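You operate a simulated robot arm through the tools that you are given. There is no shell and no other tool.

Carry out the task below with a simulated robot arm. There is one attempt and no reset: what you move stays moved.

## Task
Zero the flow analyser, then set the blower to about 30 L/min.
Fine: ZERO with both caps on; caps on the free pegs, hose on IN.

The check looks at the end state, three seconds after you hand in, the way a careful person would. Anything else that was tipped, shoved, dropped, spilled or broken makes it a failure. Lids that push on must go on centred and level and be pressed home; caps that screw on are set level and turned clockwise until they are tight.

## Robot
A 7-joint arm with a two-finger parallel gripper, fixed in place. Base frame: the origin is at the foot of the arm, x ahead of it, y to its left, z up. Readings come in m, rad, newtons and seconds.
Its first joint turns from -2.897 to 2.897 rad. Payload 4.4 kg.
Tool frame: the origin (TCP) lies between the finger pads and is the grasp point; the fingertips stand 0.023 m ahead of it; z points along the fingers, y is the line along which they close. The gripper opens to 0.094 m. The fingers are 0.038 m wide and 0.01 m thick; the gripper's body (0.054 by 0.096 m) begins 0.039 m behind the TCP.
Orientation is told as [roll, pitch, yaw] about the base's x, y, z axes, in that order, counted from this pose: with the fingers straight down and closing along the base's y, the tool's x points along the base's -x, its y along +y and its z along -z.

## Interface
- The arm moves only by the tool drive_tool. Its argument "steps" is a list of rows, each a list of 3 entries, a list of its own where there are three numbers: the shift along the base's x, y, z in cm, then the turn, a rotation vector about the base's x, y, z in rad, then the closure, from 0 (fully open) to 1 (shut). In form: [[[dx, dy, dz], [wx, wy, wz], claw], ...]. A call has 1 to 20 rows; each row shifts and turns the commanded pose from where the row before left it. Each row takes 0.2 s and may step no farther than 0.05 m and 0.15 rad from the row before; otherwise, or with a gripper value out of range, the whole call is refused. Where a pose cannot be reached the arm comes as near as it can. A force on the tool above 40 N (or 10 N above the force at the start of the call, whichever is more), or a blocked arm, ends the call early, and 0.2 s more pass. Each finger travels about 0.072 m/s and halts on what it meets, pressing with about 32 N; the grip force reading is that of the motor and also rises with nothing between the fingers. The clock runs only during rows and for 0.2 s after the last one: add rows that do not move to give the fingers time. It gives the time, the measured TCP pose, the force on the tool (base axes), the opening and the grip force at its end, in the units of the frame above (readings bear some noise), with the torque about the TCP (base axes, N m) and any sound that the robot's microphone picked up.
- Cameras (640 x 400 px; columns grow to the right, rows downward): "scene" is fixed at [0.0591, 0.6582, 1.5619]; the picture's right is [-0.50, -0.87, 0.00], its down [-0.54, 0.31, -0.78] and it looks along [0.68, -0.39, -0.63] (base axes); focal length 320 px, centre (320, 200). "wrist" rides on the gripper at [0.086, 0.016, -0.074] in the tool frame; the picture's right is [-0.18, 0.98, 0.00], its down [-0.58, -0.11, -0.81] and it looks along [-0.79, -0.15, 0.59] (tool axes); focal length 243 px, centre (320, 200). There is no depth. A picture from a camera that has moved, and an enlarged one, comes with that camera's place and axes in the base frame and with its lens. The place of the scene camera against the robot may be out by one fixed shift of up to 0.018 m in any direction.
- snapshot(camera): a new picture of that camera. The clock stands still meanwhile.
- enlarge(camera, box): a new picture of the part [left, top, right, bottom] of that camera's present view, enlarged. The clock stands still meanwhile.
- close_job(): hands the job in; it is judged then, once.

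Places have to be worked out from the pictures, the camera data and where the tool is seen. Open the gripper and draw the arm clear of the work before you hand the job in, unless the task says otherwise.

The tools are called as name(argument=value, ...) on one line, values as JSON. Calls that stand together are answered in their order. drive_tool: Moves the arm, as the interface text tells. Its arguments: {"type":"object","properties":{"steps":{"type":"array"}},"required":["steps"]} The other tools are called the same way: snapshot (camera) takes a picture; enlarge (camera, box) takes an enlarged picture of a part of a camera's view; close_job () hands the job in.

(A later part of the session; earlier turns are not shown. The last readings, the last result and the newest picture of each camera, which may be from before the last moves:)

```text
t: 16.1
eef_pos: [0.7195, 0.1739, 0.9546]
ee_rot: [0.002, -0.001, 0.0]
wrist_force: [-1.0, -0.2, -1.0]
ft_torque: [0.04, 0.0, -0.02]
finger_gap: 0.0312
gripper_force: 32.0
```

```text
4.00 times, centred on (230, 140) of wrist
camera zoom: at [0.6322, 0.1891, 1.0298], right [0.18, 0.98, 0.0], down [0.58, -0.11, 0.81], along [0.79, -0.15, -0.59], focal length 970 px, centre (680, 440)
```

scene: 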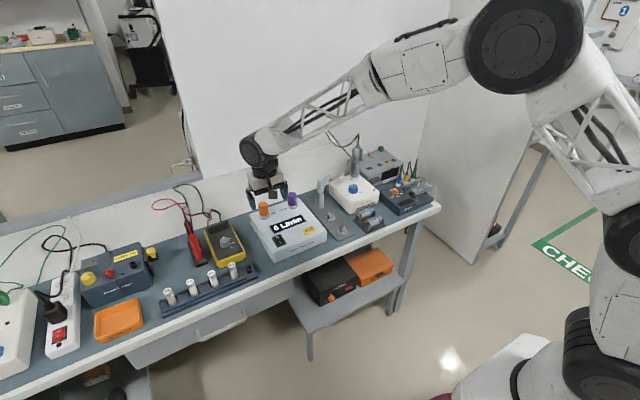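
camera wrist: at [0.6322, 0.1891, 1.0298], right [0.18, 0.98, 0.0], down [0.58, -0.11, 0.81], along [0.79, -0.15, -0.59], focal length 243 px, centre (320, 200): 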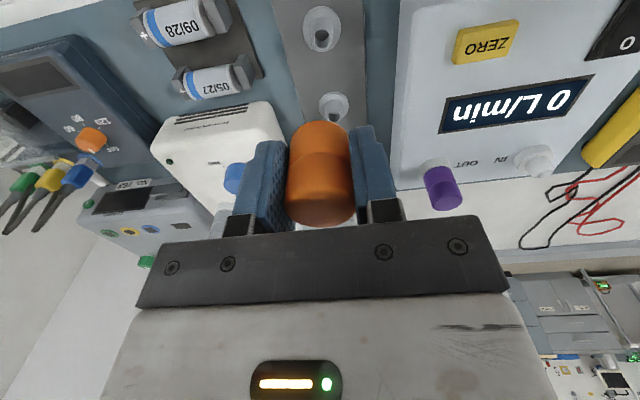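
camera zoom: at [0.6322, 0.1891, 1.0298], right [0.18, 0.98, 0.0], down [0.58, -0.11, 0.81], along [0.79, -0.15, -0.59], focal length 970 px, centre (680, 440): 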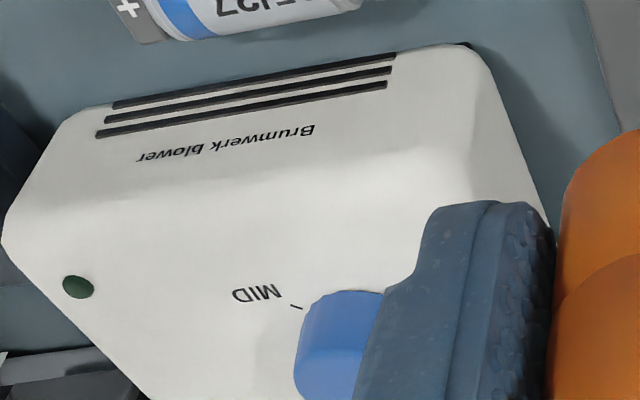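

Front peg is at (0.7195, 0.1748); the cap is within 1 mm. I descend to just above the peg and then lower slowly.

drive_tool(steps=[[[0, 0.08, -4], [0, 0, 0], 1], [[0, 0, -4], [0, 0, 0], 1], [[0, 0, -3.5], [0, 0, 0], 1], [[0, 0, -1.0], [0, 0, 0], 1], [[0, 0, 0], [0, 0, 0], 1]])

enlarge(camera="scene", box=[290, 170, 386, 230])

snapshot(camera="wrist")

```text
t: 17.3
eef_pos: [0.7203, 0.1767, 0.8315]
ee_rot: [0.003, -0.002, 0.0]
wrist_force: [0.7, 0.2, -0.2]
ft_torque: [0.01, 0.0, 0.0]
finger_gap: 0.031
gripper_force: 32.5
```

```text
6.67 times, centred on (338, 200) of scene
camera zoom: at [0.0591, 0.6582, 1.5619], right [-0.5, -0.87, 0.0], down [-0.54, 0.31, -0.78], along [0.68, -0.39, -0.63], focal length 2131 px, centre (200, 200)
```

zoom: 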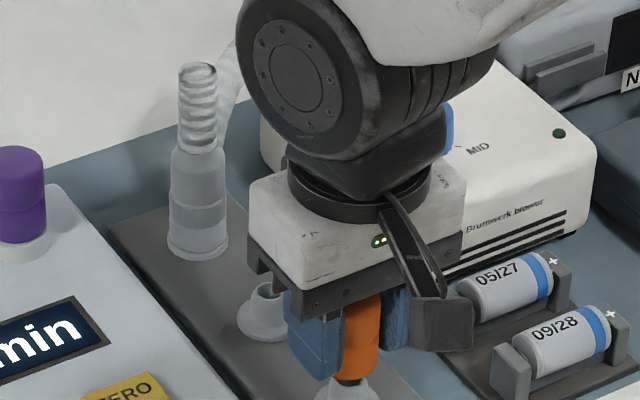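

```text
taken
camera wrist: at [0.6333, 0.1921, 0.9059], right [0.18, 0.98, 0.0], down [0.58, -0.11, 0.81], along [0.79, -0.15, -0.59], focal length 243 px, centre (320, 200)
```

wrist: 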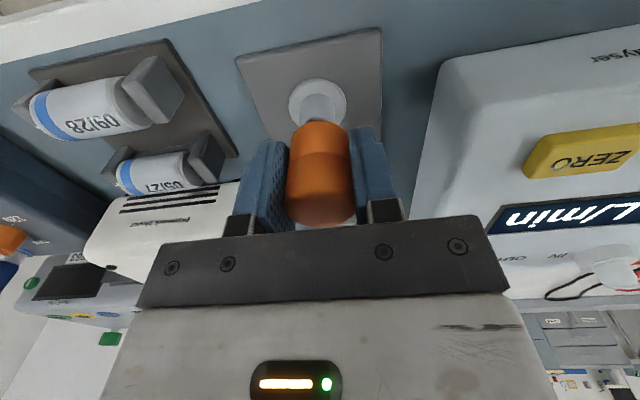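

I enlarge to check the cap-to-peg alignment right above the peg.

enlarge(camera="wrist", box=[256, 60, 384, 140])

enlarge(camera="scene", box=[320, 205, 368, 235])

drive_tool(steps=[[[0, 0, 0], [0, 0, 0], 1]])

```text
5.00 times, centred on (320, 100) of wrist
camera zoom: at [0.6333, 0.1921, 0.9059], right [0.18, 0.98, 0.0], down [0.58, -0.11, 0.81], along [0.79, -0.15, -0.59], focal length 1213 px, centre (320, 700)
```

zoom: 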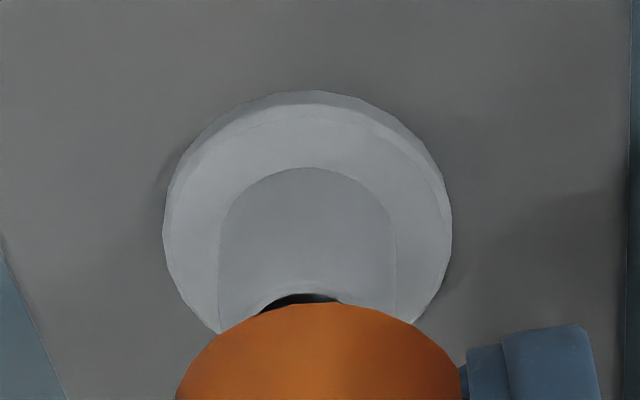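

```text
13.33 times, centred on (344, 220) of scene
camera zoom: at [0.0591, 0.6582, 1.5619], right [-0.5, -0.87, 0.0], down [-0.54, 0.31, -0.78], along [0.68, -0.39, -0.63], focal length 4263 px, centre (0, -67)
```

zoom: 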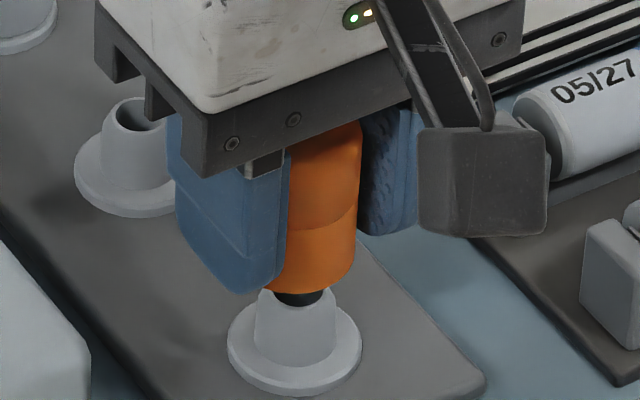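

```text
t: 17.7
eef_pos: [0.7207, 0.1765, 0.8319]
ee_rot: [0.001, -0.003, 0.001]
wrist_force: [0.5, 0.6, -0.4]
ft_torque: [0.02, -0.03, 0.02]
finger_gap: 0.0312
gripper_force: 32.3
```

The wrist view shows the cap about 1.5 mm too far in +y relative to the peg. I correct that and lower slowly onto the peg.

drive_tool(steps=[[[0, -0.16, 0], [0, 0, 0], 1], [[0, 0, -0.4], [0, 0, 0], 1], [[0, 0, -0.4], [0, 0, 0], 1], [[0, 0, -0.4], [0, 0, 0], 1], [[0, 0, -0.4], [0, 0, 0], 1]])

enlarge(camera="scene", box=[320, 205, 368, 235])

```text
t: 18.9
eef_pos: [0.7212, 0.1757, 0.8151]
ee_rot: [0.002, -0.002, 0.0]
wrist_force: [-0.3, -0.4, -0.8]
ft_torque: [-0.02, -0.01, -0.02]
finger_gap: 0.0312
gripper_force: 31.4
```

```text
13.33 times, centred on (344, 220) of scene
camera zoom: at [0.0591, 0.6582, 1.5619], right [-0.5, -0.87, 0.0], down [-0.54, 0.31, -0.78], along [0.68, -0.39, -0.63], focal length 4263 px, centre (0, -67)
```

zoom: 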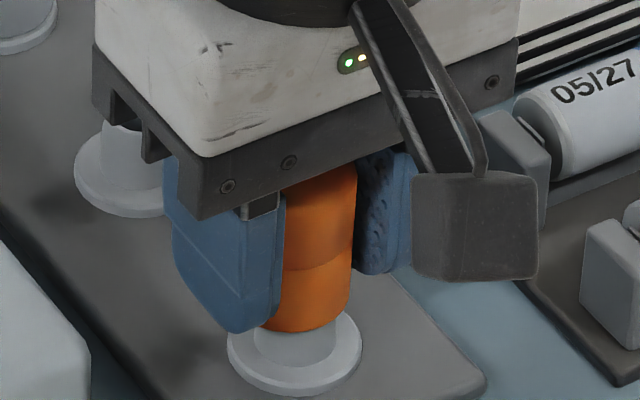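

The cap has started over the tube with no side force. I continue down until it seats.

drive_tool(steps=[[[0, 0, -0.3], [0, 0, 0], 1], [[0, 0, -0.3], [0, 0, 0], 1], [[0, 0, -0.3], [0, 0, 0], 1], [[0, 0, -0.2], [0, 0, 0], 1]])

```text
t: 19.9
eef_pos: [0.7223, 0.1755, 0.8045]
ee_rot: [0.001, -0.001, 0.001]
wrist_force: [0.3, -0.7, -1.4]
ft_torque: [0.01, -0.03, 0.07]
finger_gap: 0.0311
gripper_force: 31.5
```

No resistance yet at TCP z≈0.8045. Continue in 1.5 mm steps.

drive_tool(steps=[[[0, 0, -0.15], [0, 0, 0], 1], [[0, 0, -0.15], [0, 0, 0], 1], [[0, 0, -0.15], [0, 0, 0], 1]])

enlarge(camera="scene", box=[320, 205, 368, 235])

```text
t: 20.7
eef_pos: [0.7209, 0.1752, 0.8]
ee_rot: [0.002, -0.002, 0.0]
wrist_force: [-17.8, -1.4, 14.2]
ft_torque: [-0.05, 0.14, 0.06]
finger_gap: 0.031
gripper_force: 32.3
```

```text
13.33 times, centred on (344, 220) of scene
camera zoom: at [0.0591, 0.6582, 1.5619], right [-0.5, -0.87, 0.0], down [-0.54, 0.31, -0.78], along [0.68, -0.39, -0.63], focal length 4263 px, centre (0, -67)
```

zoom: 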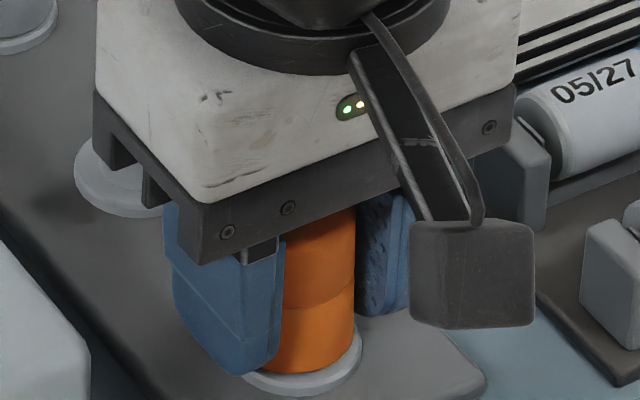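

Contact: −18 N in x shows the cap is ~1 mm too far in +x. I relieve it by shifting −x, then press down a bit more.

drive_tool(steps=[[[-0.1, 0, 0], [0, 0, 0], 1], [[0, 0, 0], [0, 0, 0], 1]])

```text
t: 21.3
eef_pos: [0.7215, 0.1751, 0.7998]
ee_rot: [0.0, -0.001, -0.001]
wrist_force: [-9.4, -0.6, -1.4]
ft_torque: [-0.03, 0.2, -0.05]
finger_gap: 0.0311
gripper_force: 32.1
```

drive_tool(steps=[[[-0.08, 0, 0], [0, 0, 0], 1], [[0, 0, -0.1], [0, 0, 0], 1], [[0, 0, -0.1], [0, 0, 0], 1]])

enlarge(camera="scene", box=[320, 205, 368, 235])

```text
t: 22.1
eef_pos: [0.7207, 0.1755, 0.7996]
ee_rot: [0.002, -0.004, 0.0]
wrist_force: [-11.3, -8.2, 19.2]
ft_torque: [-0.16, -0.99, 0.17]
finger_gap: 0.0311
gripper_force: 32.1
```

```text
13.33 times, centred on (344, 220) of scene
camera zoom: at [0.0591, 0.6582, 1.5619], right [-0.5, -0.87, 0.0], down [-0.54, 0.31, -0.78], along [0.68, -0.39, -0.63], focal length 4263 px, centre (0, -67)
```

zoom: 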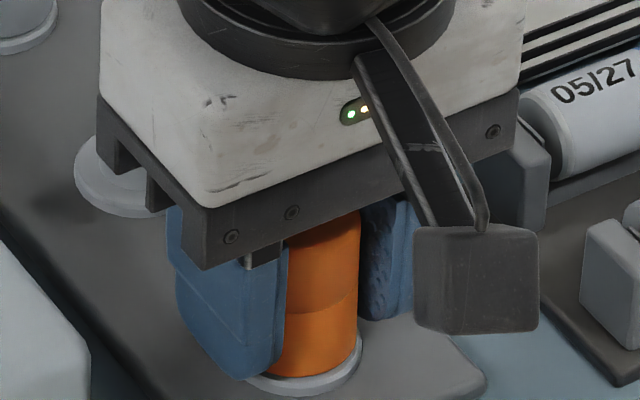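

It's stalled at the flange with ~19 N, so it appears seated. I open the fingers modestly, rise, and inspect.

drive_tool(steps=[[[0, 0, 0.1], [0, 0, 0], 0.45], [[0, 0, 0], [0, 0, 0], 0.45], [[0, 0, 0], [0, 0, 0], 0.45], [[0, 0, 2], [0, 0, 0], 0.45], [[0, 0, 4], [0, 0, 0], 0.45], [[0, 0, 4], [0, 0, 0], 0.45], [[0, 0, 0], [0, 0, 0], 0.45]])

snapshot(camera="wrist")

enlarge(camera="scene", box=[300, 180, 364, 235])

```text
t: 23.7
eef_pos: [0.7195, 0.1763, 0.8984]
ee_rot: [0.001, -0.001, 0.0]
wrist_force: [-0.8, 0.1, 0.6]
ft_torque: [0.0, 0.0, 0.03]
finger_gap: 0.0515
gripper_force: 0.1
```

```text
taken
camera wrist: at [0.6333, 0.1912, 0.9738], right [0.18, 0.98, 0.0], down [0.58, -0.11, 0.81], along [0.79, -0.15, -0.59], focal length 243 px, centre (320, 200)
```

wrist: 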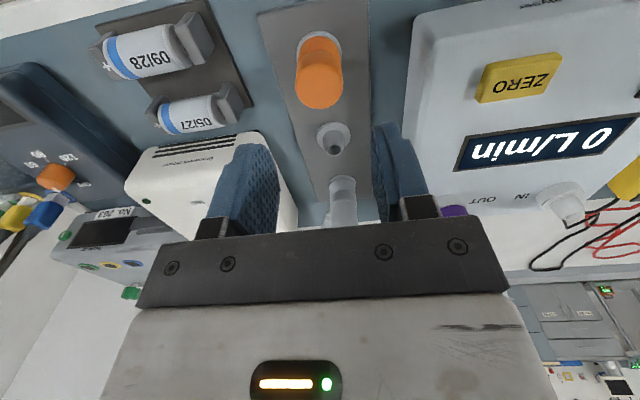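

```text
7.27 times, centred on (332, 208) of scene
camera zoom: at [0.0591, 0.6582, 1.5619], right [-0.5, -0.87, 0.0], down [-0.54, 0.31, -0.78], along [0.68, -0.39, -0.63], focal length 2325 px, centre (233, 146)
```

zoom: 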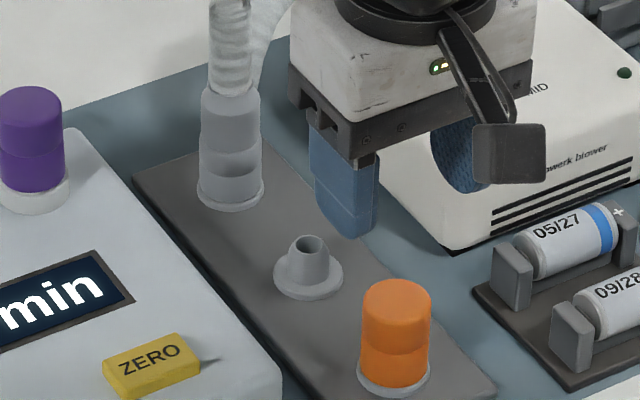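

enlarge(camera="wrist", box=[270, 10, 382, 120])

enlarge(camera="scene", box=[322, 207, 370, 237])

```text
3.64 times, centred on (326, 65) of wrist
camera zoom: at [0.6333, 0.1912, 0.9738], right [0.18, 0.98, 0.0], down [0.58, -0.11, 0.81], along [0.79, -0.15, -0.59], focal length 882 px, centre (298, 691)
```

zoom: 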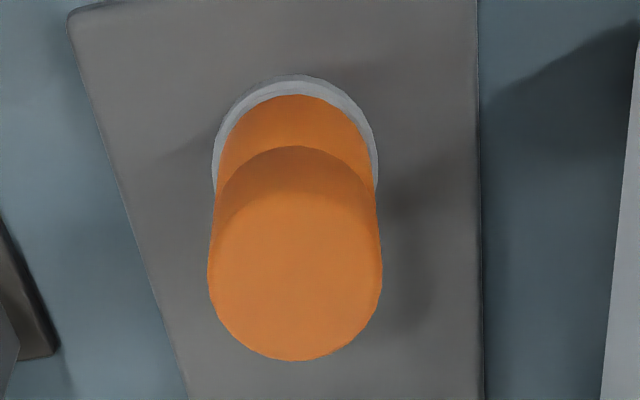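

```text
13.33 times, centred on (346, 222) of scene
camera zoom: at [0.0591, 0.6582, 1.5619], right [-0.5, -0.87, 0.0], down [-0.54, 0.31, -0.78], along [0.68, -0.39, -0.63], focal length 4263 px, centre (-27, -93)
```

zoom: 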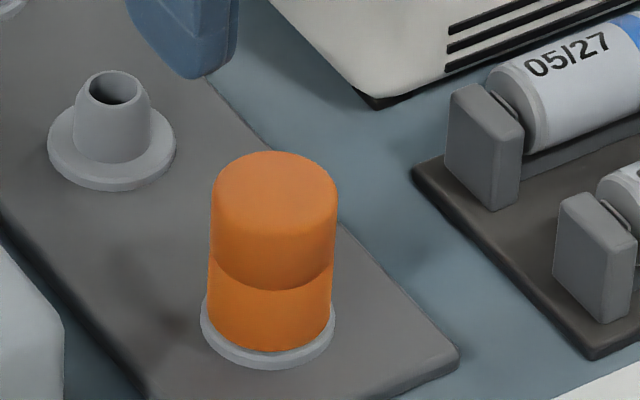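

The cap sits level and centred on the flange. To be sure it's home I press its top centre with closed fingers.

drive_tool(steps=[[[0.05, -0.12, 0], [0, 0, 0], 1], [[0, 0, 0], [0, 0, 0], 1], [[0, 0, 0], [0, 0, 0], 1], [[0, 0, -3.5], [0, 0, 0], 1], [[0, 0, -1.8], [0, 0, 0], 1], [[0, 0, -0.3], [0, 0, 0], 1], [[0, 0, -0.3], [0, 0, 0], 1]])

```text
t: 25.3
eef_pos: [0.7214, 0.1747, 0.8409]
ee_rot: [0.003, -0.002, 0.001]
wrist_force: [0.1, 0.0, 0.0]
ft_torque: [0.0, 0.01, -0.03]
finger_gap: 0.0
gripper_force: 32.0
```

drive_tool(steps=[[[0, 0, -0.2], [0, 0, 0], 1], [[0, 0, -0.2], [0, 0, 0], 1], [[0, 0, -0.2], [0, 0, 0], 1], [[0, 0, -0.15], [0, 0, 0], 1]])

```text
t: 25.9
eef_pos: [0.7218, 0.1754, 0.8399]
ee_rot: [0.001, -0.007, 0.002]
wrist_force: [-8.7, -1.4, 11.5]
ft_torque: [0.0, 0.4, -0.01]
finger_gap: 0.0002
gripper_force: 32.0
stopped in row 2: the force on the tool passed its limit at 47 N (the readings are from after the stop); the commanded pose is now the measured one
```

Pressed to 47 N with no movement (cap top at ≈0.8155) — orange cap is home. Next the hose: I raise, tilt the fingers forward 45° and look at the cuff from the front.

drive_tool(steps=[[[0, 0, 4], [0, 0, 0], 1], [[0, 0, 4.5], [0, 0, 0], 1], [[1.2, 0, 0.5], [0, -0.15, 0], 0.42], [[1.2, 0, 0], [0, -0.15, 0], 0.42], [[1.2, 0, 0], [0, -0.15, 0], 0.42], [[1.2, 0, 0], [0, -0.15, 0], 0.42], [[1.2, 0, 0], [0, -0.15, 0], 0.42], [[0, 0, 0], [0, -0.035, 0], 0.42], [[0, 0, 0], [0, 0, 0], 0.42]])

snapshot(camera="wrist")

enlarge(camera="scene", box=[270, 130, 398, 230])

```text
t: 27.9
eef_pos: [0.7818, 0.1731, 0.9286]
ee_rot: [0.0, -0.791, 0.002]
wrist_force: [0.6, -0.2, 0.4]
ft_torque: [-0.02, 0.04, 0.0]
finger_gap: 0.0544
gripper_force: 0.1
```

```text
taken
camera wrist: at [0.668, 0.1893, 0.92], right [0.13, 0.98, 0.13], down [-0.16, -0.11, 0.98], along [0.98, -0.15, 0.15], focal length 243 px, centre (320, 200)
```

wrist: 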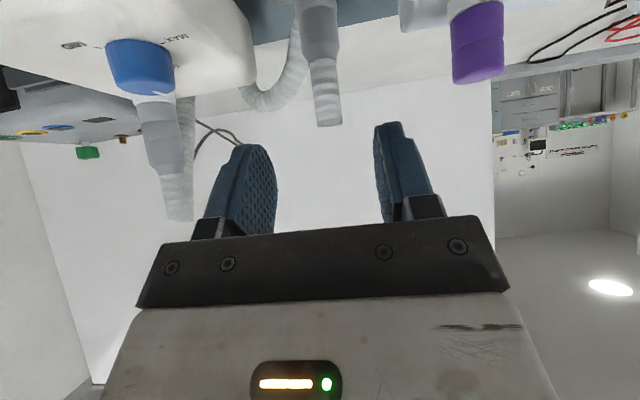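

```text
4.00 times, centred on (334, 180) of scene
camera zoom: at [0.0591, 0.6582, 1.5619], right [-0.5, -0.87, 0.0], down [-0.54, 0.31, -0.78], along [0.68, -0.39, -0.63], focal length 1279 px, centre (264, 280)
```

zoom: 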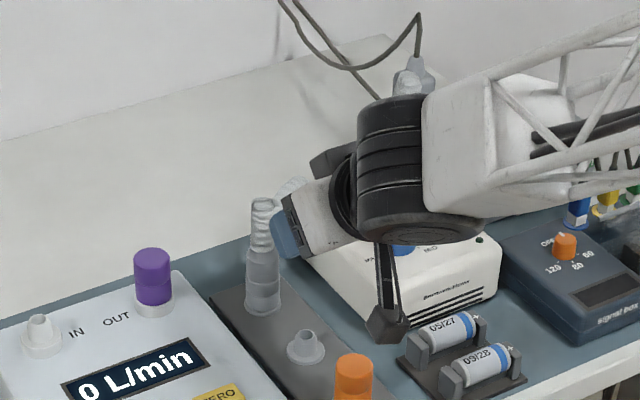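

From here I can see the cuff and blower edge-on. I enlarge to measure the cuff axis, its height and the clearance to the blower.

enlarge(camera="wrist", box=[224, 0, 416, 130])

enlarge(camera="wrist", box=[0, 0, 256, 160])

```text
3.08 times, centred on (320, 65) of wrist
camera zoom: at [0.668, 0.1893, 0.92], right [0.13, 0.98, 0.13], down [-0.16, -0.11, 0.98], along [0.98, -0.15, 0.15], focal length 746 px, centre (320, 615)
```

zoom: 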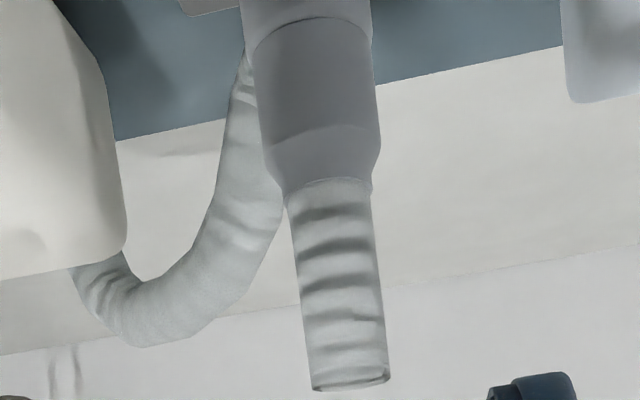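

```text
2.50 times, centred on (128, 80) of wrist
camera zoom: at [0.668, 0.1893, 0.92], right [0.13, 0.98, 0.13], down [-0.16, -0.11, 0.98], along [0.98, -0.15, 0.15], focal length 606 px, centre (800, 500)
```

zoom: 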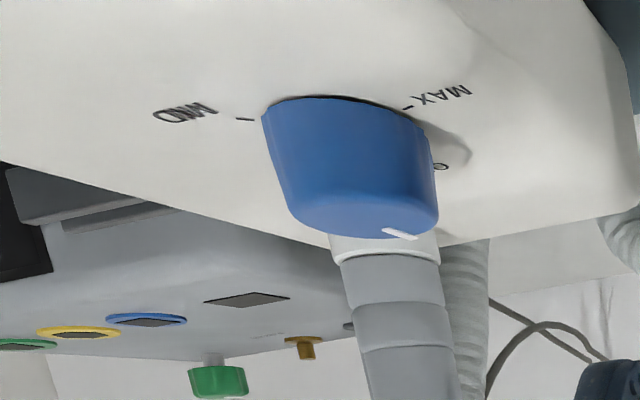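

Cuff axis ≈ (0.8795, 0.175), cuff top z≈0.838, loose stub above to z≈0.89; the blower side is at y≈0.11. To keep the wrist camera clear of the orange cap I'll approach with ~42° tilt and a small −0.17 rad yaw, first going to a pregrasp 8 cm back.

drive_tool(steps=[[[0, 0, 0], [0, 0.058, 0], 0.42], [[1.2, 0.4, -1.1], [0, 0, -0.1], 0.42], [[1.2, 0.4, -1.1], [0, 0, -0.07], 0.42], [[1.3, 0.45, -1.1], [0, 0, 0], 0.42], [[0, 0, 0], [0, 0, 0], 0.42]])

snapshot(camera="wrist")

enlarge(camera="scene", box=[280, 160, 392, 235])

```text
t: 29.1
eef_pos: [0.8205, 0.1855, 0.8953]
ee_rot: [0.003, -0.732, -0.17]
wrist_force: [0.1, 0.3, 0.9]
ft_torque: [0.02, 0.02, 0.01]
finger_gap: 0.0544
gripper_force: 0.1
```

```text
taken
camera wrist: at [0.7099, 0.2207, 0.8943], right [0.3, 0.95, 0.12], down [-0.12, -0.09, 0.99], along [0.95, -0.31, 0.09], focal length 243 px, centre (320, 200)
```

wrist: 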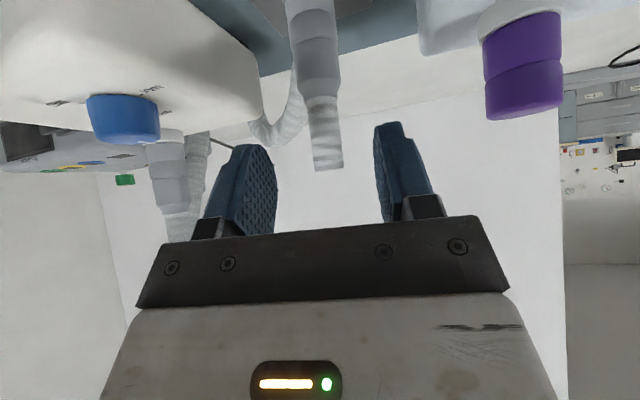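

```text
5.33 times, centred on (336, 198) of scene
camera zoom: at [0.0591, 0.6582, 1.5619], right [-0.5, -0.87, 0.0], down [-0.54, 0.31, -0.78], along [0.68, -0.39, -0.63], focal length 1705 px, centre (235, 213)
```

zoom: 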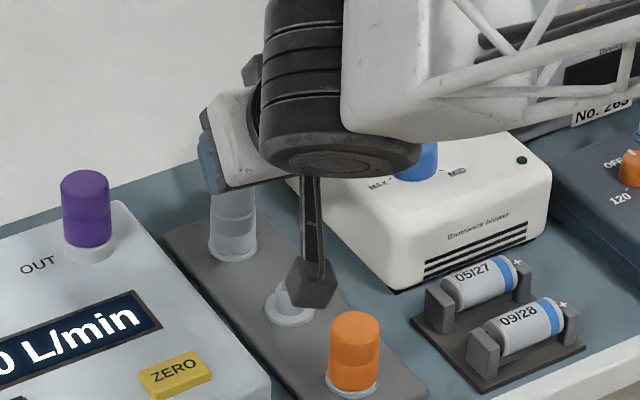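

enlarge(camera="wrist", box=[240, 0, 400, 180])

enlarge(camera="scene", box=[310, 190, 374, 240])

```text
2.22 times, centred on (320, 90) of wrist
camera zoom: at [0.7099, 0.2207, 0.8943], right [0.3, 0.95, 0.12], down [-0.12, -0.09, 0.99], along [0.95, -0.31, 0.09], focal length 539 px, centre (320, 444)
```

zoom: 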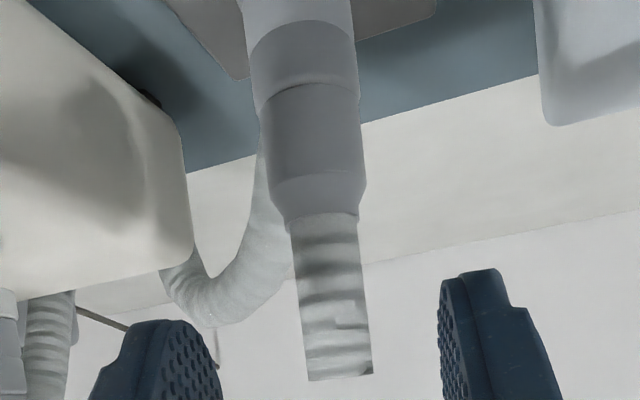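

```text
8.00 times, centred on (342, 215) of scene
camera zoom: at [0.0591, 0.6582, 1.5619], right [-0.5, -0.87, 0.0], down [-0.54, 0.31, -0.78], along [0.68, -0.39, -0.63], focal length 2558 px, centre (144, 80)
```

zoom: 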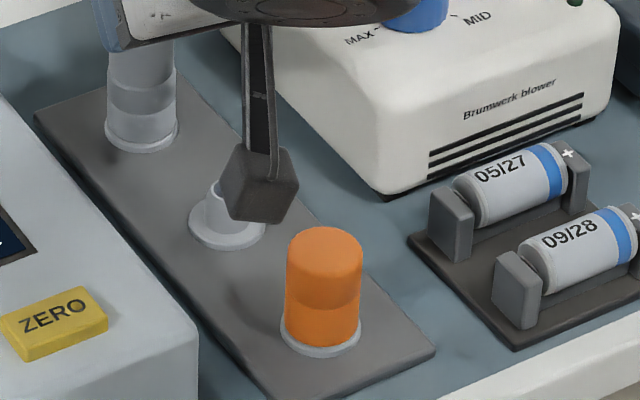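

Measured cuff axis stays at ≈(0.8785, 0.175), widest section z 0.80–0.83, and the scene image shows the camera box will clear the orange cap and the analyser. I advance along the tool axis to the grasp pose.

drive_tool(steps=[[[1.7, -0.3, -2.15], [0, 0, 0], 0.42], [[1.7, -0.3, -2.15], [0, 0, 0], 0.42], [[1.0, -0.2, -1.2], [0, 0, 0], 0.42], [[0.64, -0.11, -0.94], [0, 0, 0], 0.42], [[0, 0, 0], [0, 0, 0], 0.42]])

snapshot(camera="wrist")

enlarge(camera="scene", box=[300, 175, 380, 235])

```text
t: 30.3
eef_pos: [0.8699, 0.1779, 0.8305]
ee_rot: [0.002, -0.731, -0.168]
wrist_force: [0.2, -0.1, 0.5]
ft_torque: [-0.02, -0.03, 0.01]
finger_gap: 0.0546
gripper_force: 0.1
```

```text
taken
camera wrist: at [0.7599, 0.213, 0.8294], right [0.3, 0.95, 0.12], down [-0.12, -0.09, 0.99], along [0.95, -0.31, 0.09], focal length 243 px, centre (320, 200)
```

wrist: 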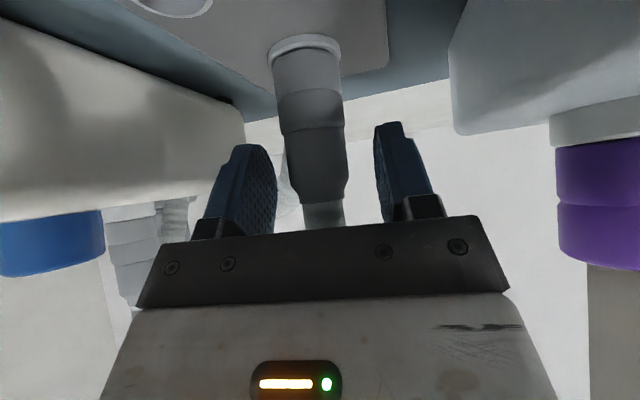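

```text
6.67 times, centred on (340, 205) of scene
camera zoom: at [0.0591, 0.6582, 1.5619], right [-0.5, -0.87, 0.0], down [-0.54, 0.31, -0.78], along [0.68, -0.39, -0.63], focal length 2131 px, centre (187, 167)
```

zoom: 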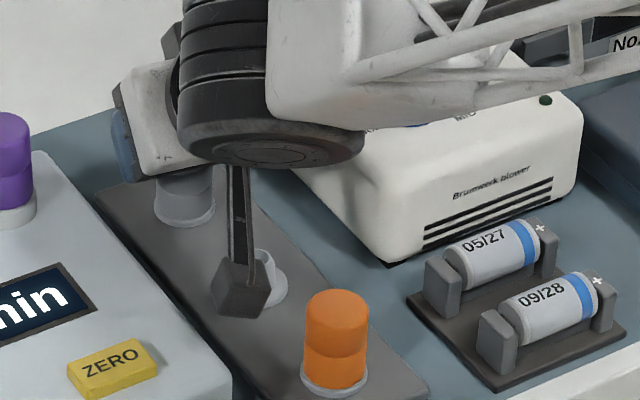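

The cuff is between the pads, about 1 mm off centre. I nudge −y and close the gripper.

drive_tool(steps=[[[0, -0.12, 0], [0, 0, 0], 0.42], [[0, 0, 0], [0, 0, 0], 0.6], [[0, 0, 0], [0, 0, 0], 1], [[0, 0, 0], [0, 0, 0], 1], [[0, 0, 0], [0, 0, 0], 1]])

snapshot(camera="wrist")

```text
t: 31.5
eef_pos: [0.8695, 0.1771, 0.8312]
ee_rot: [0.001, -0.731, -0.169]
wrist_force: [0.5, -0.5, -1.8]
ft_torque: [-0.11, 0.0, 0.11]
finger_gap: 0.0304
gripper_force: 31.9
```

```text
taken
camera wrist: at [0.7594, 0.2114, 0.8294], right [0.3, 0.95, 0.12], down [-0.12, -0.09, 0.99], along [0.95, -0.31, 0.09], focal length 243 px, centre (320, 200)
```

wrist: 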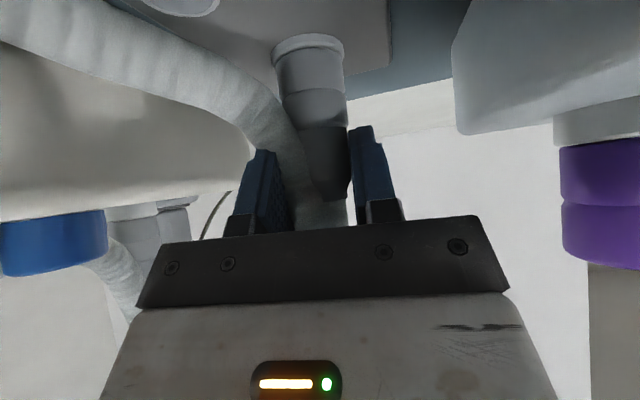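

The grip is on (gap 30 mm), but the hose changed its course — it now runs forward to the left. I check the scene view.

enlarge(camera="scene", box=[280, 130, 408, 230])

enlarge(camera="wrist", box=[0, 0, 400, 250])

```text
4.00 times, centred on (344, 180) of scene
camera zoom: at [0.0591, 0.6582, 1.5619], right [-0.5, -0.87, 0.0], down [-0.54, 0.31, -0.78], along [0.68, -0.39, -0.63], focal length 1279 px, centre (224, 280)
```

zoom: 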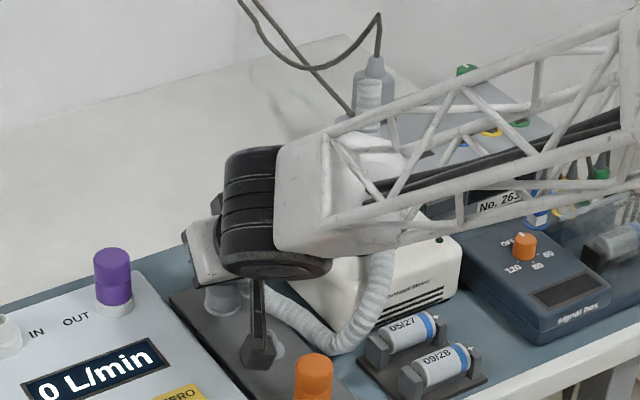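

```text
1.60 times, centred on (200, 125) of wrist
camera zoom: at [0.7594, 0.2114, 0.8294], right [0.3, 0.95, 0.12], down [-0.12, -0.09, 0.99], along [0.95, -0.31, 0.09], focal length 388 px, centre (512, 320)
```

zoom: 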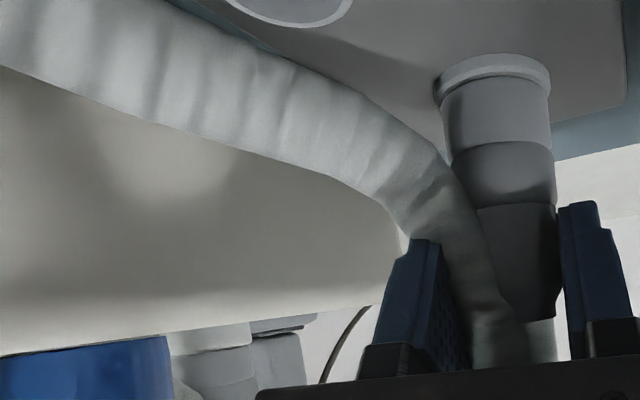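

The hose has flopped to the front side of the blower but nothing else moved. I lift the cuff slowly straight up off its peg.

drive_tool(steps=[[[0, 0, 0.3], [0, 0, 0], 1], [[0, 0, 0.4], [0, 0, 0], 1], [[0, 0, 0.5], [0, 0, 0], 1]])

snapshot(camera="wrist")

enlarge(camera="scene", box=[280, 130, 408, 230])

```text
t: 32.3
eef_pos: [0.8694, 0.176, 0.8425]
ee_rot: [0.002, -0.731, -0.169]
wrist_force: [0.8, 0.4, -1.1]
ft_torque: [0.01, 0.01, 0.01]
finger_gap: 0.0305
gripper_force: 32.2
```

```text
taken
camera wrist: at [0.7589, 0.2105, 0.8413], right [0.3, 0.95, 0.12], down [-0.12, -0.09, 0.99], along [0.95, -0.31, 0.09], focal length 243 px, centre (320, 200)
```

wrist: 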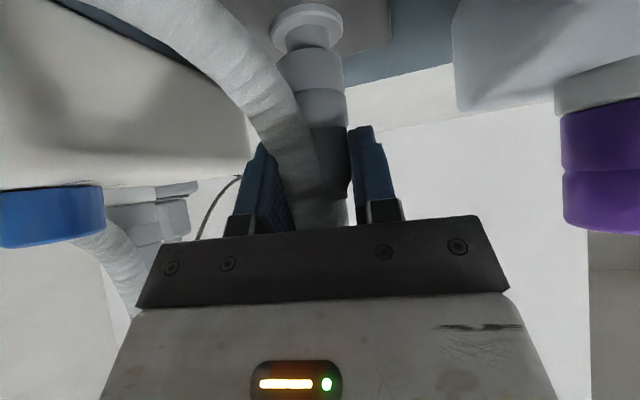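

```text
4.00 times, centred on (344, 180) of scene
camera zoom: at [0.0591, 0.6582, 1.5619], right [-0.5, -0.87, 0.0], down [-0.54, 0.31, -0.78], along [0.68, -0.39, -0.63], focal length 1279 px, centre (224, 280)
```

zoom: 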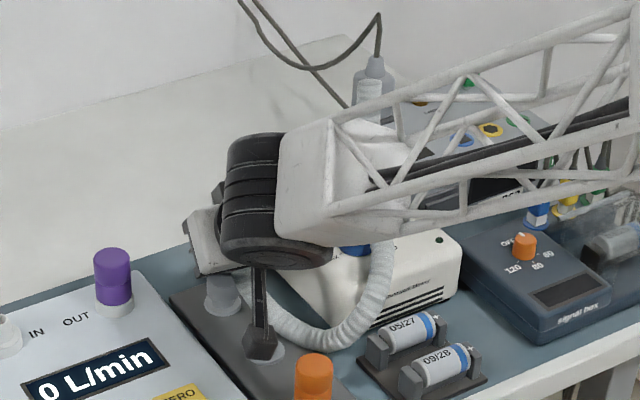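

The cuff is coming off cleanly. I continue lifting to clear height.

drive_tool(steps=[[[0, 0, 1.5], [0, 0, 0], 1], [[0, 0, 2.5], [0, 0, 0], 1], [[0, 0, 2.5], [0, 0, 0], 1], [[0, 0, 2.5], [0, 0, 0], 1], [[0, 0, 2.5], [0, 0, 0], 1], [[0, 0, 0], [0, 0, 0], 1]])

snapshot(camera="wrist")

snapshot(camera="scene")

```text
t: 33.7
eef_pos: [0.8696, 0.1778, 0.9572]
ee_rot: [0.002, -0.732, -0.169]
wrist_force: [0.2, 0.0, -0.7]
ft_torque: [0.0, 0.03, -0.03]
finger_gap: 0.0307
gripper_force: 32.3
```

```text
taken
camera wrist: at [0.7595, 0.2118, 0.9561], right [0.3, 0.95, 0.12], down [-0.12, -0.09, 0.99], along [0.95, -0.31, 0.09], focal length 243 px, centre (320, 200)
```

wrist: 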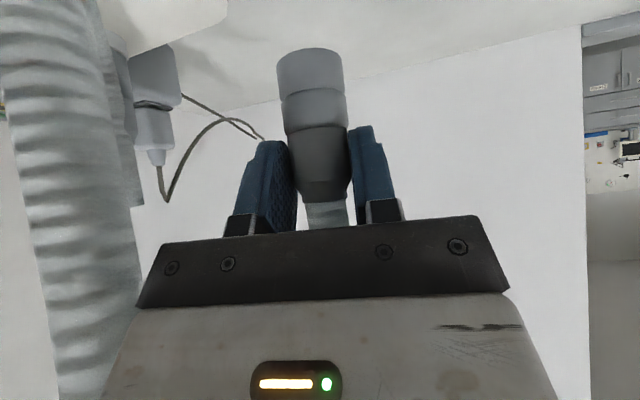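

```text
taken
```

scene: 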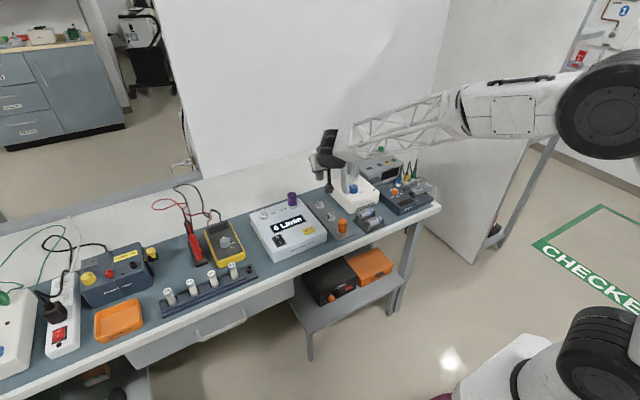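

enlarge(camera="scene", box=[240, 120, 400, 245])

enlarge(camera="scene", box=[250, 190, 330, 240])

```text
3.20 times, centred on (320, 182) of scene
camera zoom: at [0.0591, 0.6582, 1.5619], right [-0.5, -0.87, 0.0], down [-0.54, 0.31, -0.78], along [0.68, -0.39, -0.63], focal length 1023 px, centre (320, 256)
```

zoom: 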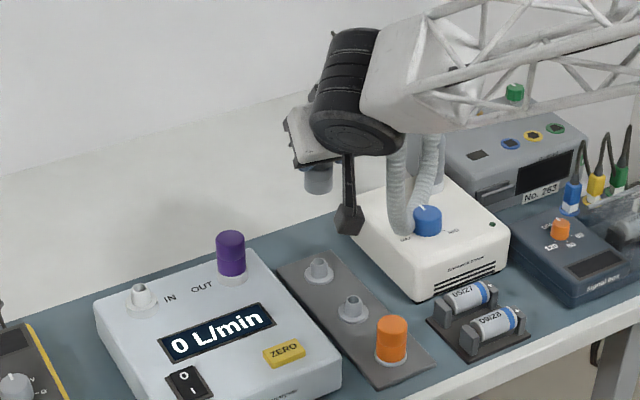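

```text
8.00 times, centred on (290, 215) of scene
camera zoom: at [0.0591, 0.6582, 1.5619], right [-0.5, -0.87, 0.0], down [-0.54, 0.31, -0.78], along [0.68, -0.39, -0.63], focal length 2558 px, centre (560, 80)
```

zoom: 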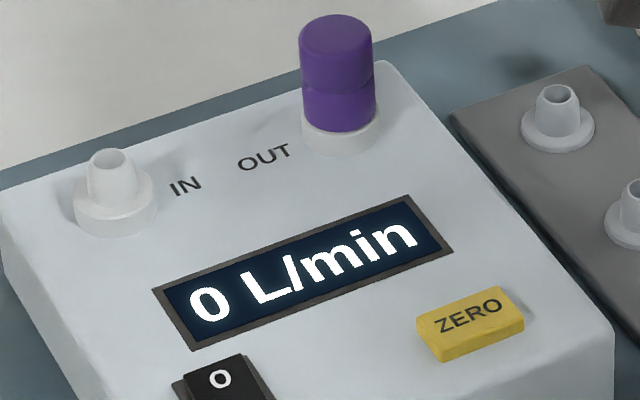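

Display reads 0 and the hose is hanging freely over the blower. I carry the cuff (bottom at ≈0.898) in +y toward IN, pausing to check.

drive_tool(steps=[[[0, 3.5, 0], [0, 0, 0], 1], [[0, 3.5, 0], [0, 0, 0], 1], [[0, 3.5, 0], [0, 0, 0], 1], [[0, 0, 0], [0, 0, 0], 1]])

enlarge(camera="scene", box=[240, 120, 400, 245])

snapshot(camera="wrist")

```text
t: 34.7
eef_pos: [0.8697, 0.284, 0.9582]
ee_rot: [0.002, -0.733, -0.169]
wrist_force: [0.2, -0.1, -0.6]
ft_torque: [-0.02, 0.03, 0.0]
finger_gap: 0.0305
gripper_force: 32.0
```

```text
3.20 times, centred on (320, 182) of scene
camera zoom: at [0.0591, 0.6582, 1.5619], right [-0.5, -0.87, 0.0], down [-0.54, 0.31, -0.78], along [0.68, -0.39, -0.63], focal length 1023 px, centre (320, 256)
```

zoom: 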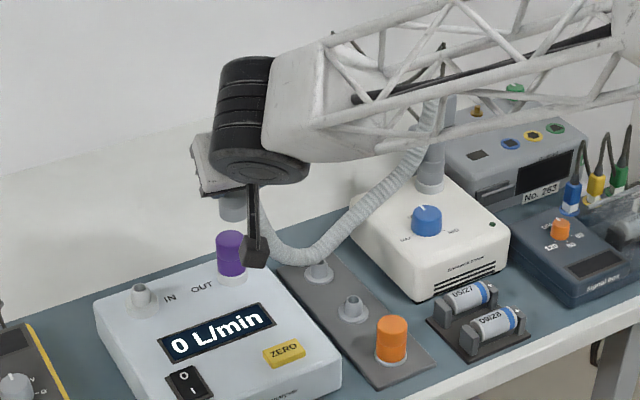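

```text
taken
camera wrist: at [0.7597, 0.318, 0.9569], right [0.3, 0.95, 0.12], down [-0.12, -0.09, 0.99], along [0.95, -0.31, 0.09], focal length 243 px, centre (320, 200)
```

wrist: 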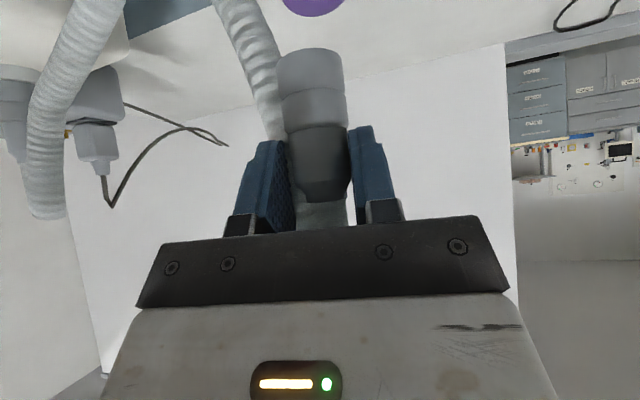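

The hose follows well. I continue to above the IN port.

drive_tool(steps=[[[0, 3.5, 0], [0, 0, 0], 1], [[0, 3.5, 0], [0, 0, 0], 1], [[0, 3.0, 0], [0, 0, 0], 1], [[0, 1.7, 0], [0, 0, 0], 1], [[0, 0, 0], [0, 0, 0], 1], [[0, 0, 0], [0, 0, 0], 1]])

enlarge(camera="scene", box=[220, 120, 380, 245])

snapshot(camera="wrist")

```text
t: 36.1
eef_pos: [0.8684, 0.3991, 0.9578]
ee_rot: [0.002, -0.731, -0.17]
wrist_force: [0.0, 0.8, 0.1]
ft_torque: [-0.01, -0.02, 0.0]
finger_gap: 0.0304
gripper_force: 31.7
```

```text
3.20 times, centred on (300, 182) of scene
camera zoom: at [0.0591, 0.6582, 1.5619], right [-0.5, -0.87, 0.0], down [-0.54, 0.31, -0.78], along [0.68, -0.39, -0.63], focal length 1023 px, centre (384, 256)
```

zoom: 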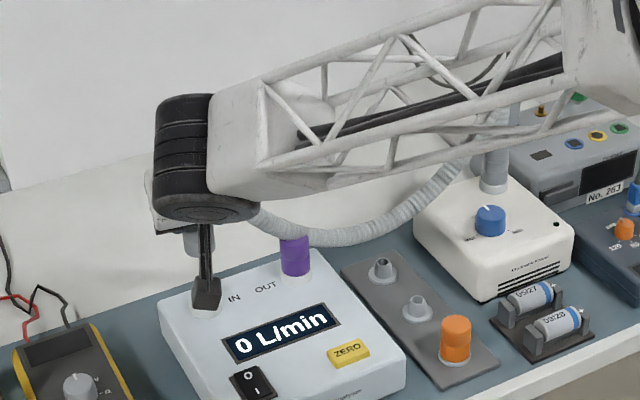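

```text
taken
camera wrist: at [0.7586, 0.4334, 0.9549], right [0.3, 0.95, 0.12], down [-0.12, -0.09, 0.99], along [0.95, -0.31, 0.09], focal length 243 px, centre (320, 200)
```

wrist: 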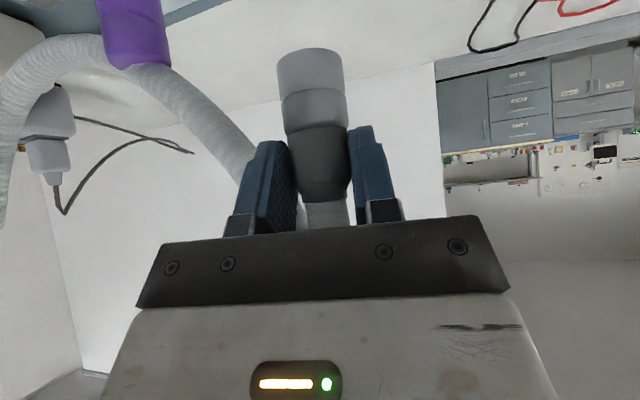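

The cuff hangs above IN; the hose passes behind the purple cap. I measure the cuff's bottom in the hand for alignment.

enlarge(camera="wrist", box=[240, 30, 400, 230])

enlarge(camera="scene", box=[250, 165, 314, 215])

```text
2.00 times, centred on (320, 130) of wrist
camera zoom: at [0.7586, 0.4334, 0.9549], right [0.3, 0.95, 0.12], down [-0.12, -0.09, 0.99], along [0.95, -0.31, 0.09], focal length 485 px, centre (320, 340)
```

zoom: 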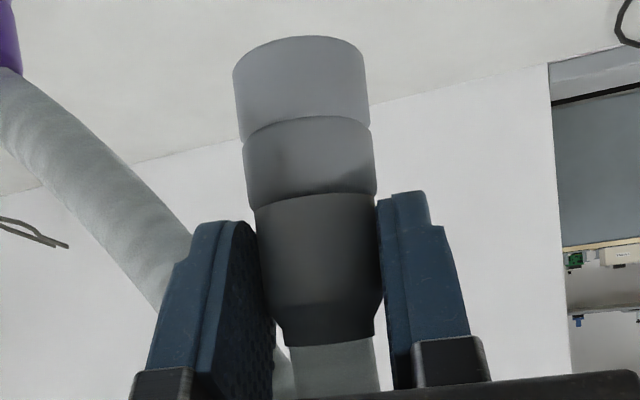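

```text
8.00 times, centred on (282, 190) of scene
camera zoom: at [0.0591, 0.6582, 1.5619], right [-0.5, -0.87, 0.0], down [-0.54, 0.31, -0.78], along [0.68, -0.39, -0.63], focal length 2558 px, centre (624, 280)
```

zoom: 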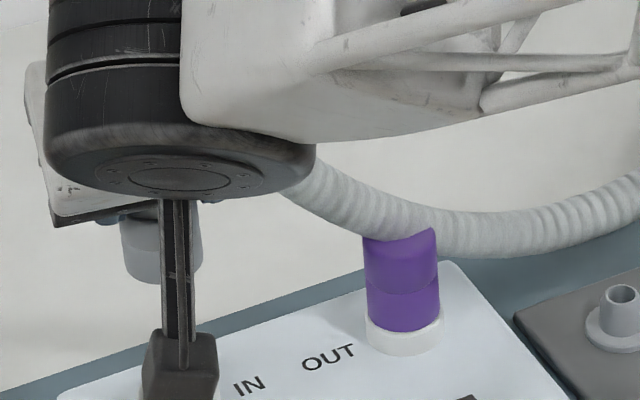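

The hose would drape onto the purple cap if I lower it now. Safer: put the cuff back on its rear peg, move the purple cap first, then bring the hose over. I retrace the path.

drive_tool(steps=[[[0, -1.7, 0], [0, 0, 0], 1], [[0, -3.5, 0], [0, 0, 0], 1], [[0, -3.5, 0], [0, 0, 0], 1], [[0, -3.5, 0], [0, 0, 0], 1], [[0, -3.5, 0], [0, 0, 0], 1], [[0, -3.5, 0], [0, 0, 0], 1], [[0, -3.0, 0], [0, 0, 0], 1], [[0, 0, 0], [0, 0, 0], 1], [[0, 0, 0], [0, 0, 0], 1]])

snapshot(camera="wrist")

enlarge(camera="scene", box=[260, 120, 420, 245])

```text
t: 38.1
eef_pos: [0.8671, 0.178, 0.9548]
ee_rot: [0.002, -0.732, -0.17]
wrist_force: [0.4, 0.0, -0.3]
ft_torque: [0.0, 0.01, -0.01]
finger_gap: 0.0304
gripper_force: 32.1
```

```text
taken
camera wrist: at [0.7579, 0.2125, 0.9545], right [0.3, 0.95, 0.12], down [-0.12, -0.09, 0.99], along [0.95, -0.31, 0.09], focal length 243 px, centre (320, 200)
```

wrist: 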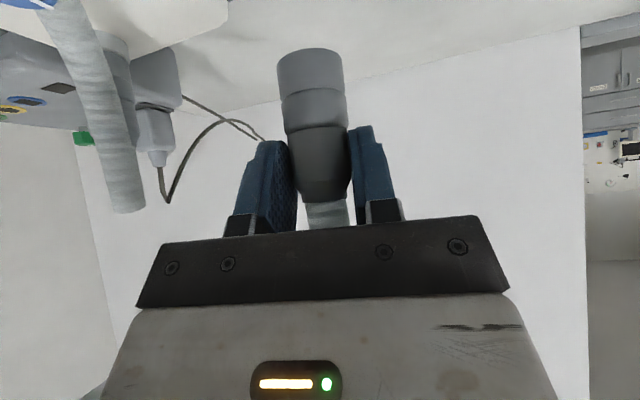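

```text
3.20 times, centred on (340, 182) of scene
camera zoom: at [0.0591, 0.6582, 1.5619], right [-0.5, -0.87, 0.0], down [-0.54, 0.31, -0.78], along [0.68, -0.39, -0.63], focal length 1023 px, centre (256, 256)
```

zoom: 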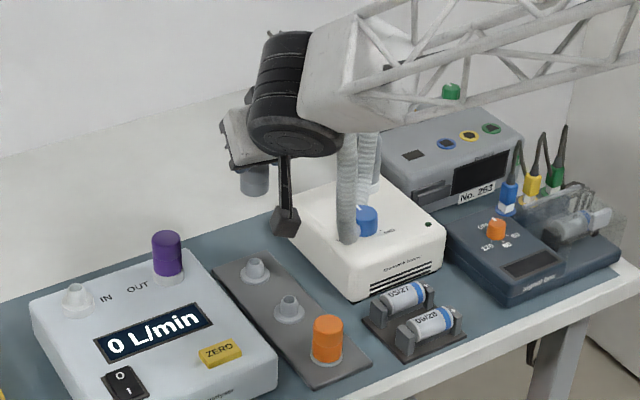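

The hose is hanging again near the blower front. I zoom in to understand how it lies before lowering.

enlarge(camera="scene", box=[320, 140, 416, 210])

enlarge(camera="wrist", box=[0, 0, 288, 240])

```text
5.71 times, centred on (368, 175) of scene
camera zoom: at [0.0591, 0.6582, 1.5619], right [-0.5, -0.87, 0.0], down [-0.54, 0.31, -0.78], along [0.68, -0.39, -0.63], focal length 1827 px, centre (46, 343)
```

zoom: 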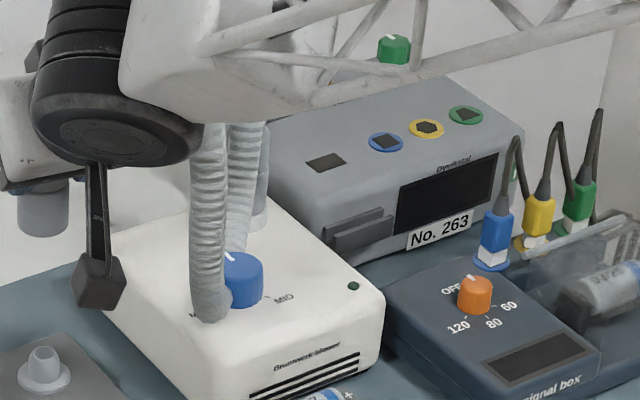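

```text
1.67 times, centred on (144, 120) of wrist
camera zoom: at [0.7579, 0.2125, 0.9545], right [0.3, 0.95, 0.12], down [-0.12, -0.09, 0.99], along [0.95, -0.31, 0.09], focal length 404 px, centre (613, 333)
```

zoom: 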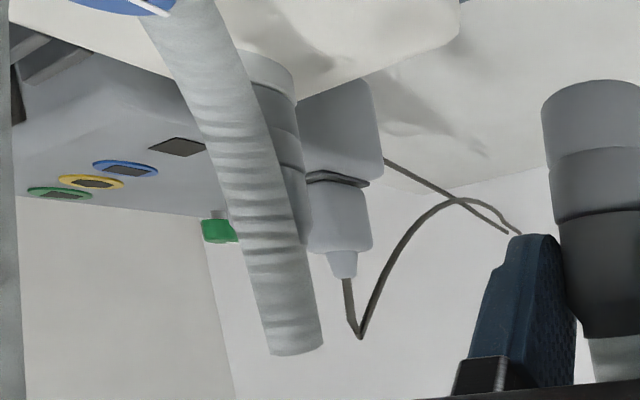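

The hose slack has swung over to the front. I'll swing the cuff back toward +y slowly so the hose hangs on the −y side, let it settle, then approach the rear peg slowly from that side.

drive_tool(steps=[[[0, 2, 0], [0, 0, 0], 1], [[0, 2, 0], [0, 0, 0], 1], [[0, 2, 0], [0, 0, 0], 1], [[0, 2, 0], [0, 0, 0], 1], [[0, 0, 0], [0, 0, 0], 1], [[0, 0, 0], [0, 0, 0], 1], [[0, 0, 0], [0, 0, 0], 1], [[0, 0, 0], [0, 0, 0], 1]])

snapshot(camera="wrist")

enlarge(camera="scene", box=[260, 120, 420, 245])

```text
t: 39.9
eef_pos: [0.868, 0.2572, 0.9584]
ee_rot: [0.002, -0.73, -0.17]
wrist_force: [-0.1, 0.5, -0.7]
ft_torque: [-0.01, -0.01, 0.02]
finger_gap: 0.0303
gripper_force: 32.0
```

```text
taken
camera wrist: at [0.7582, 0.2917, 0.9566], right [0.3, 0.95, 0.12], down [-0.12, -0.09, 0.99], along [0.95, -0.31, 0.09], focal length 243 px, centre (320, 200)
```

wrist: 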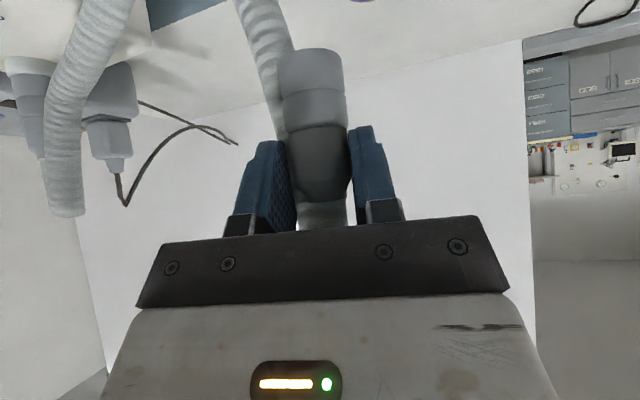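

```text
3.20 times, centred on (340, 182) of scene
camera zoom: at [0.0591, 0.6582, 1.5619], right [-0.5, -0.87, 0.0], down [-0.54, 0.31, -0.78], along [0.68, -0.39, -0.63], focal length 1023 px, centre (256, 256)
```

zoom: 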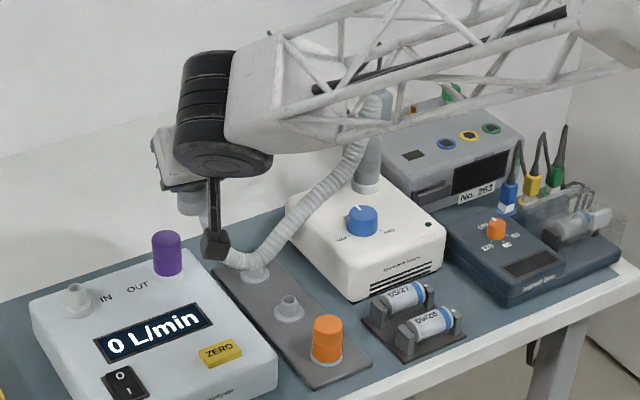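

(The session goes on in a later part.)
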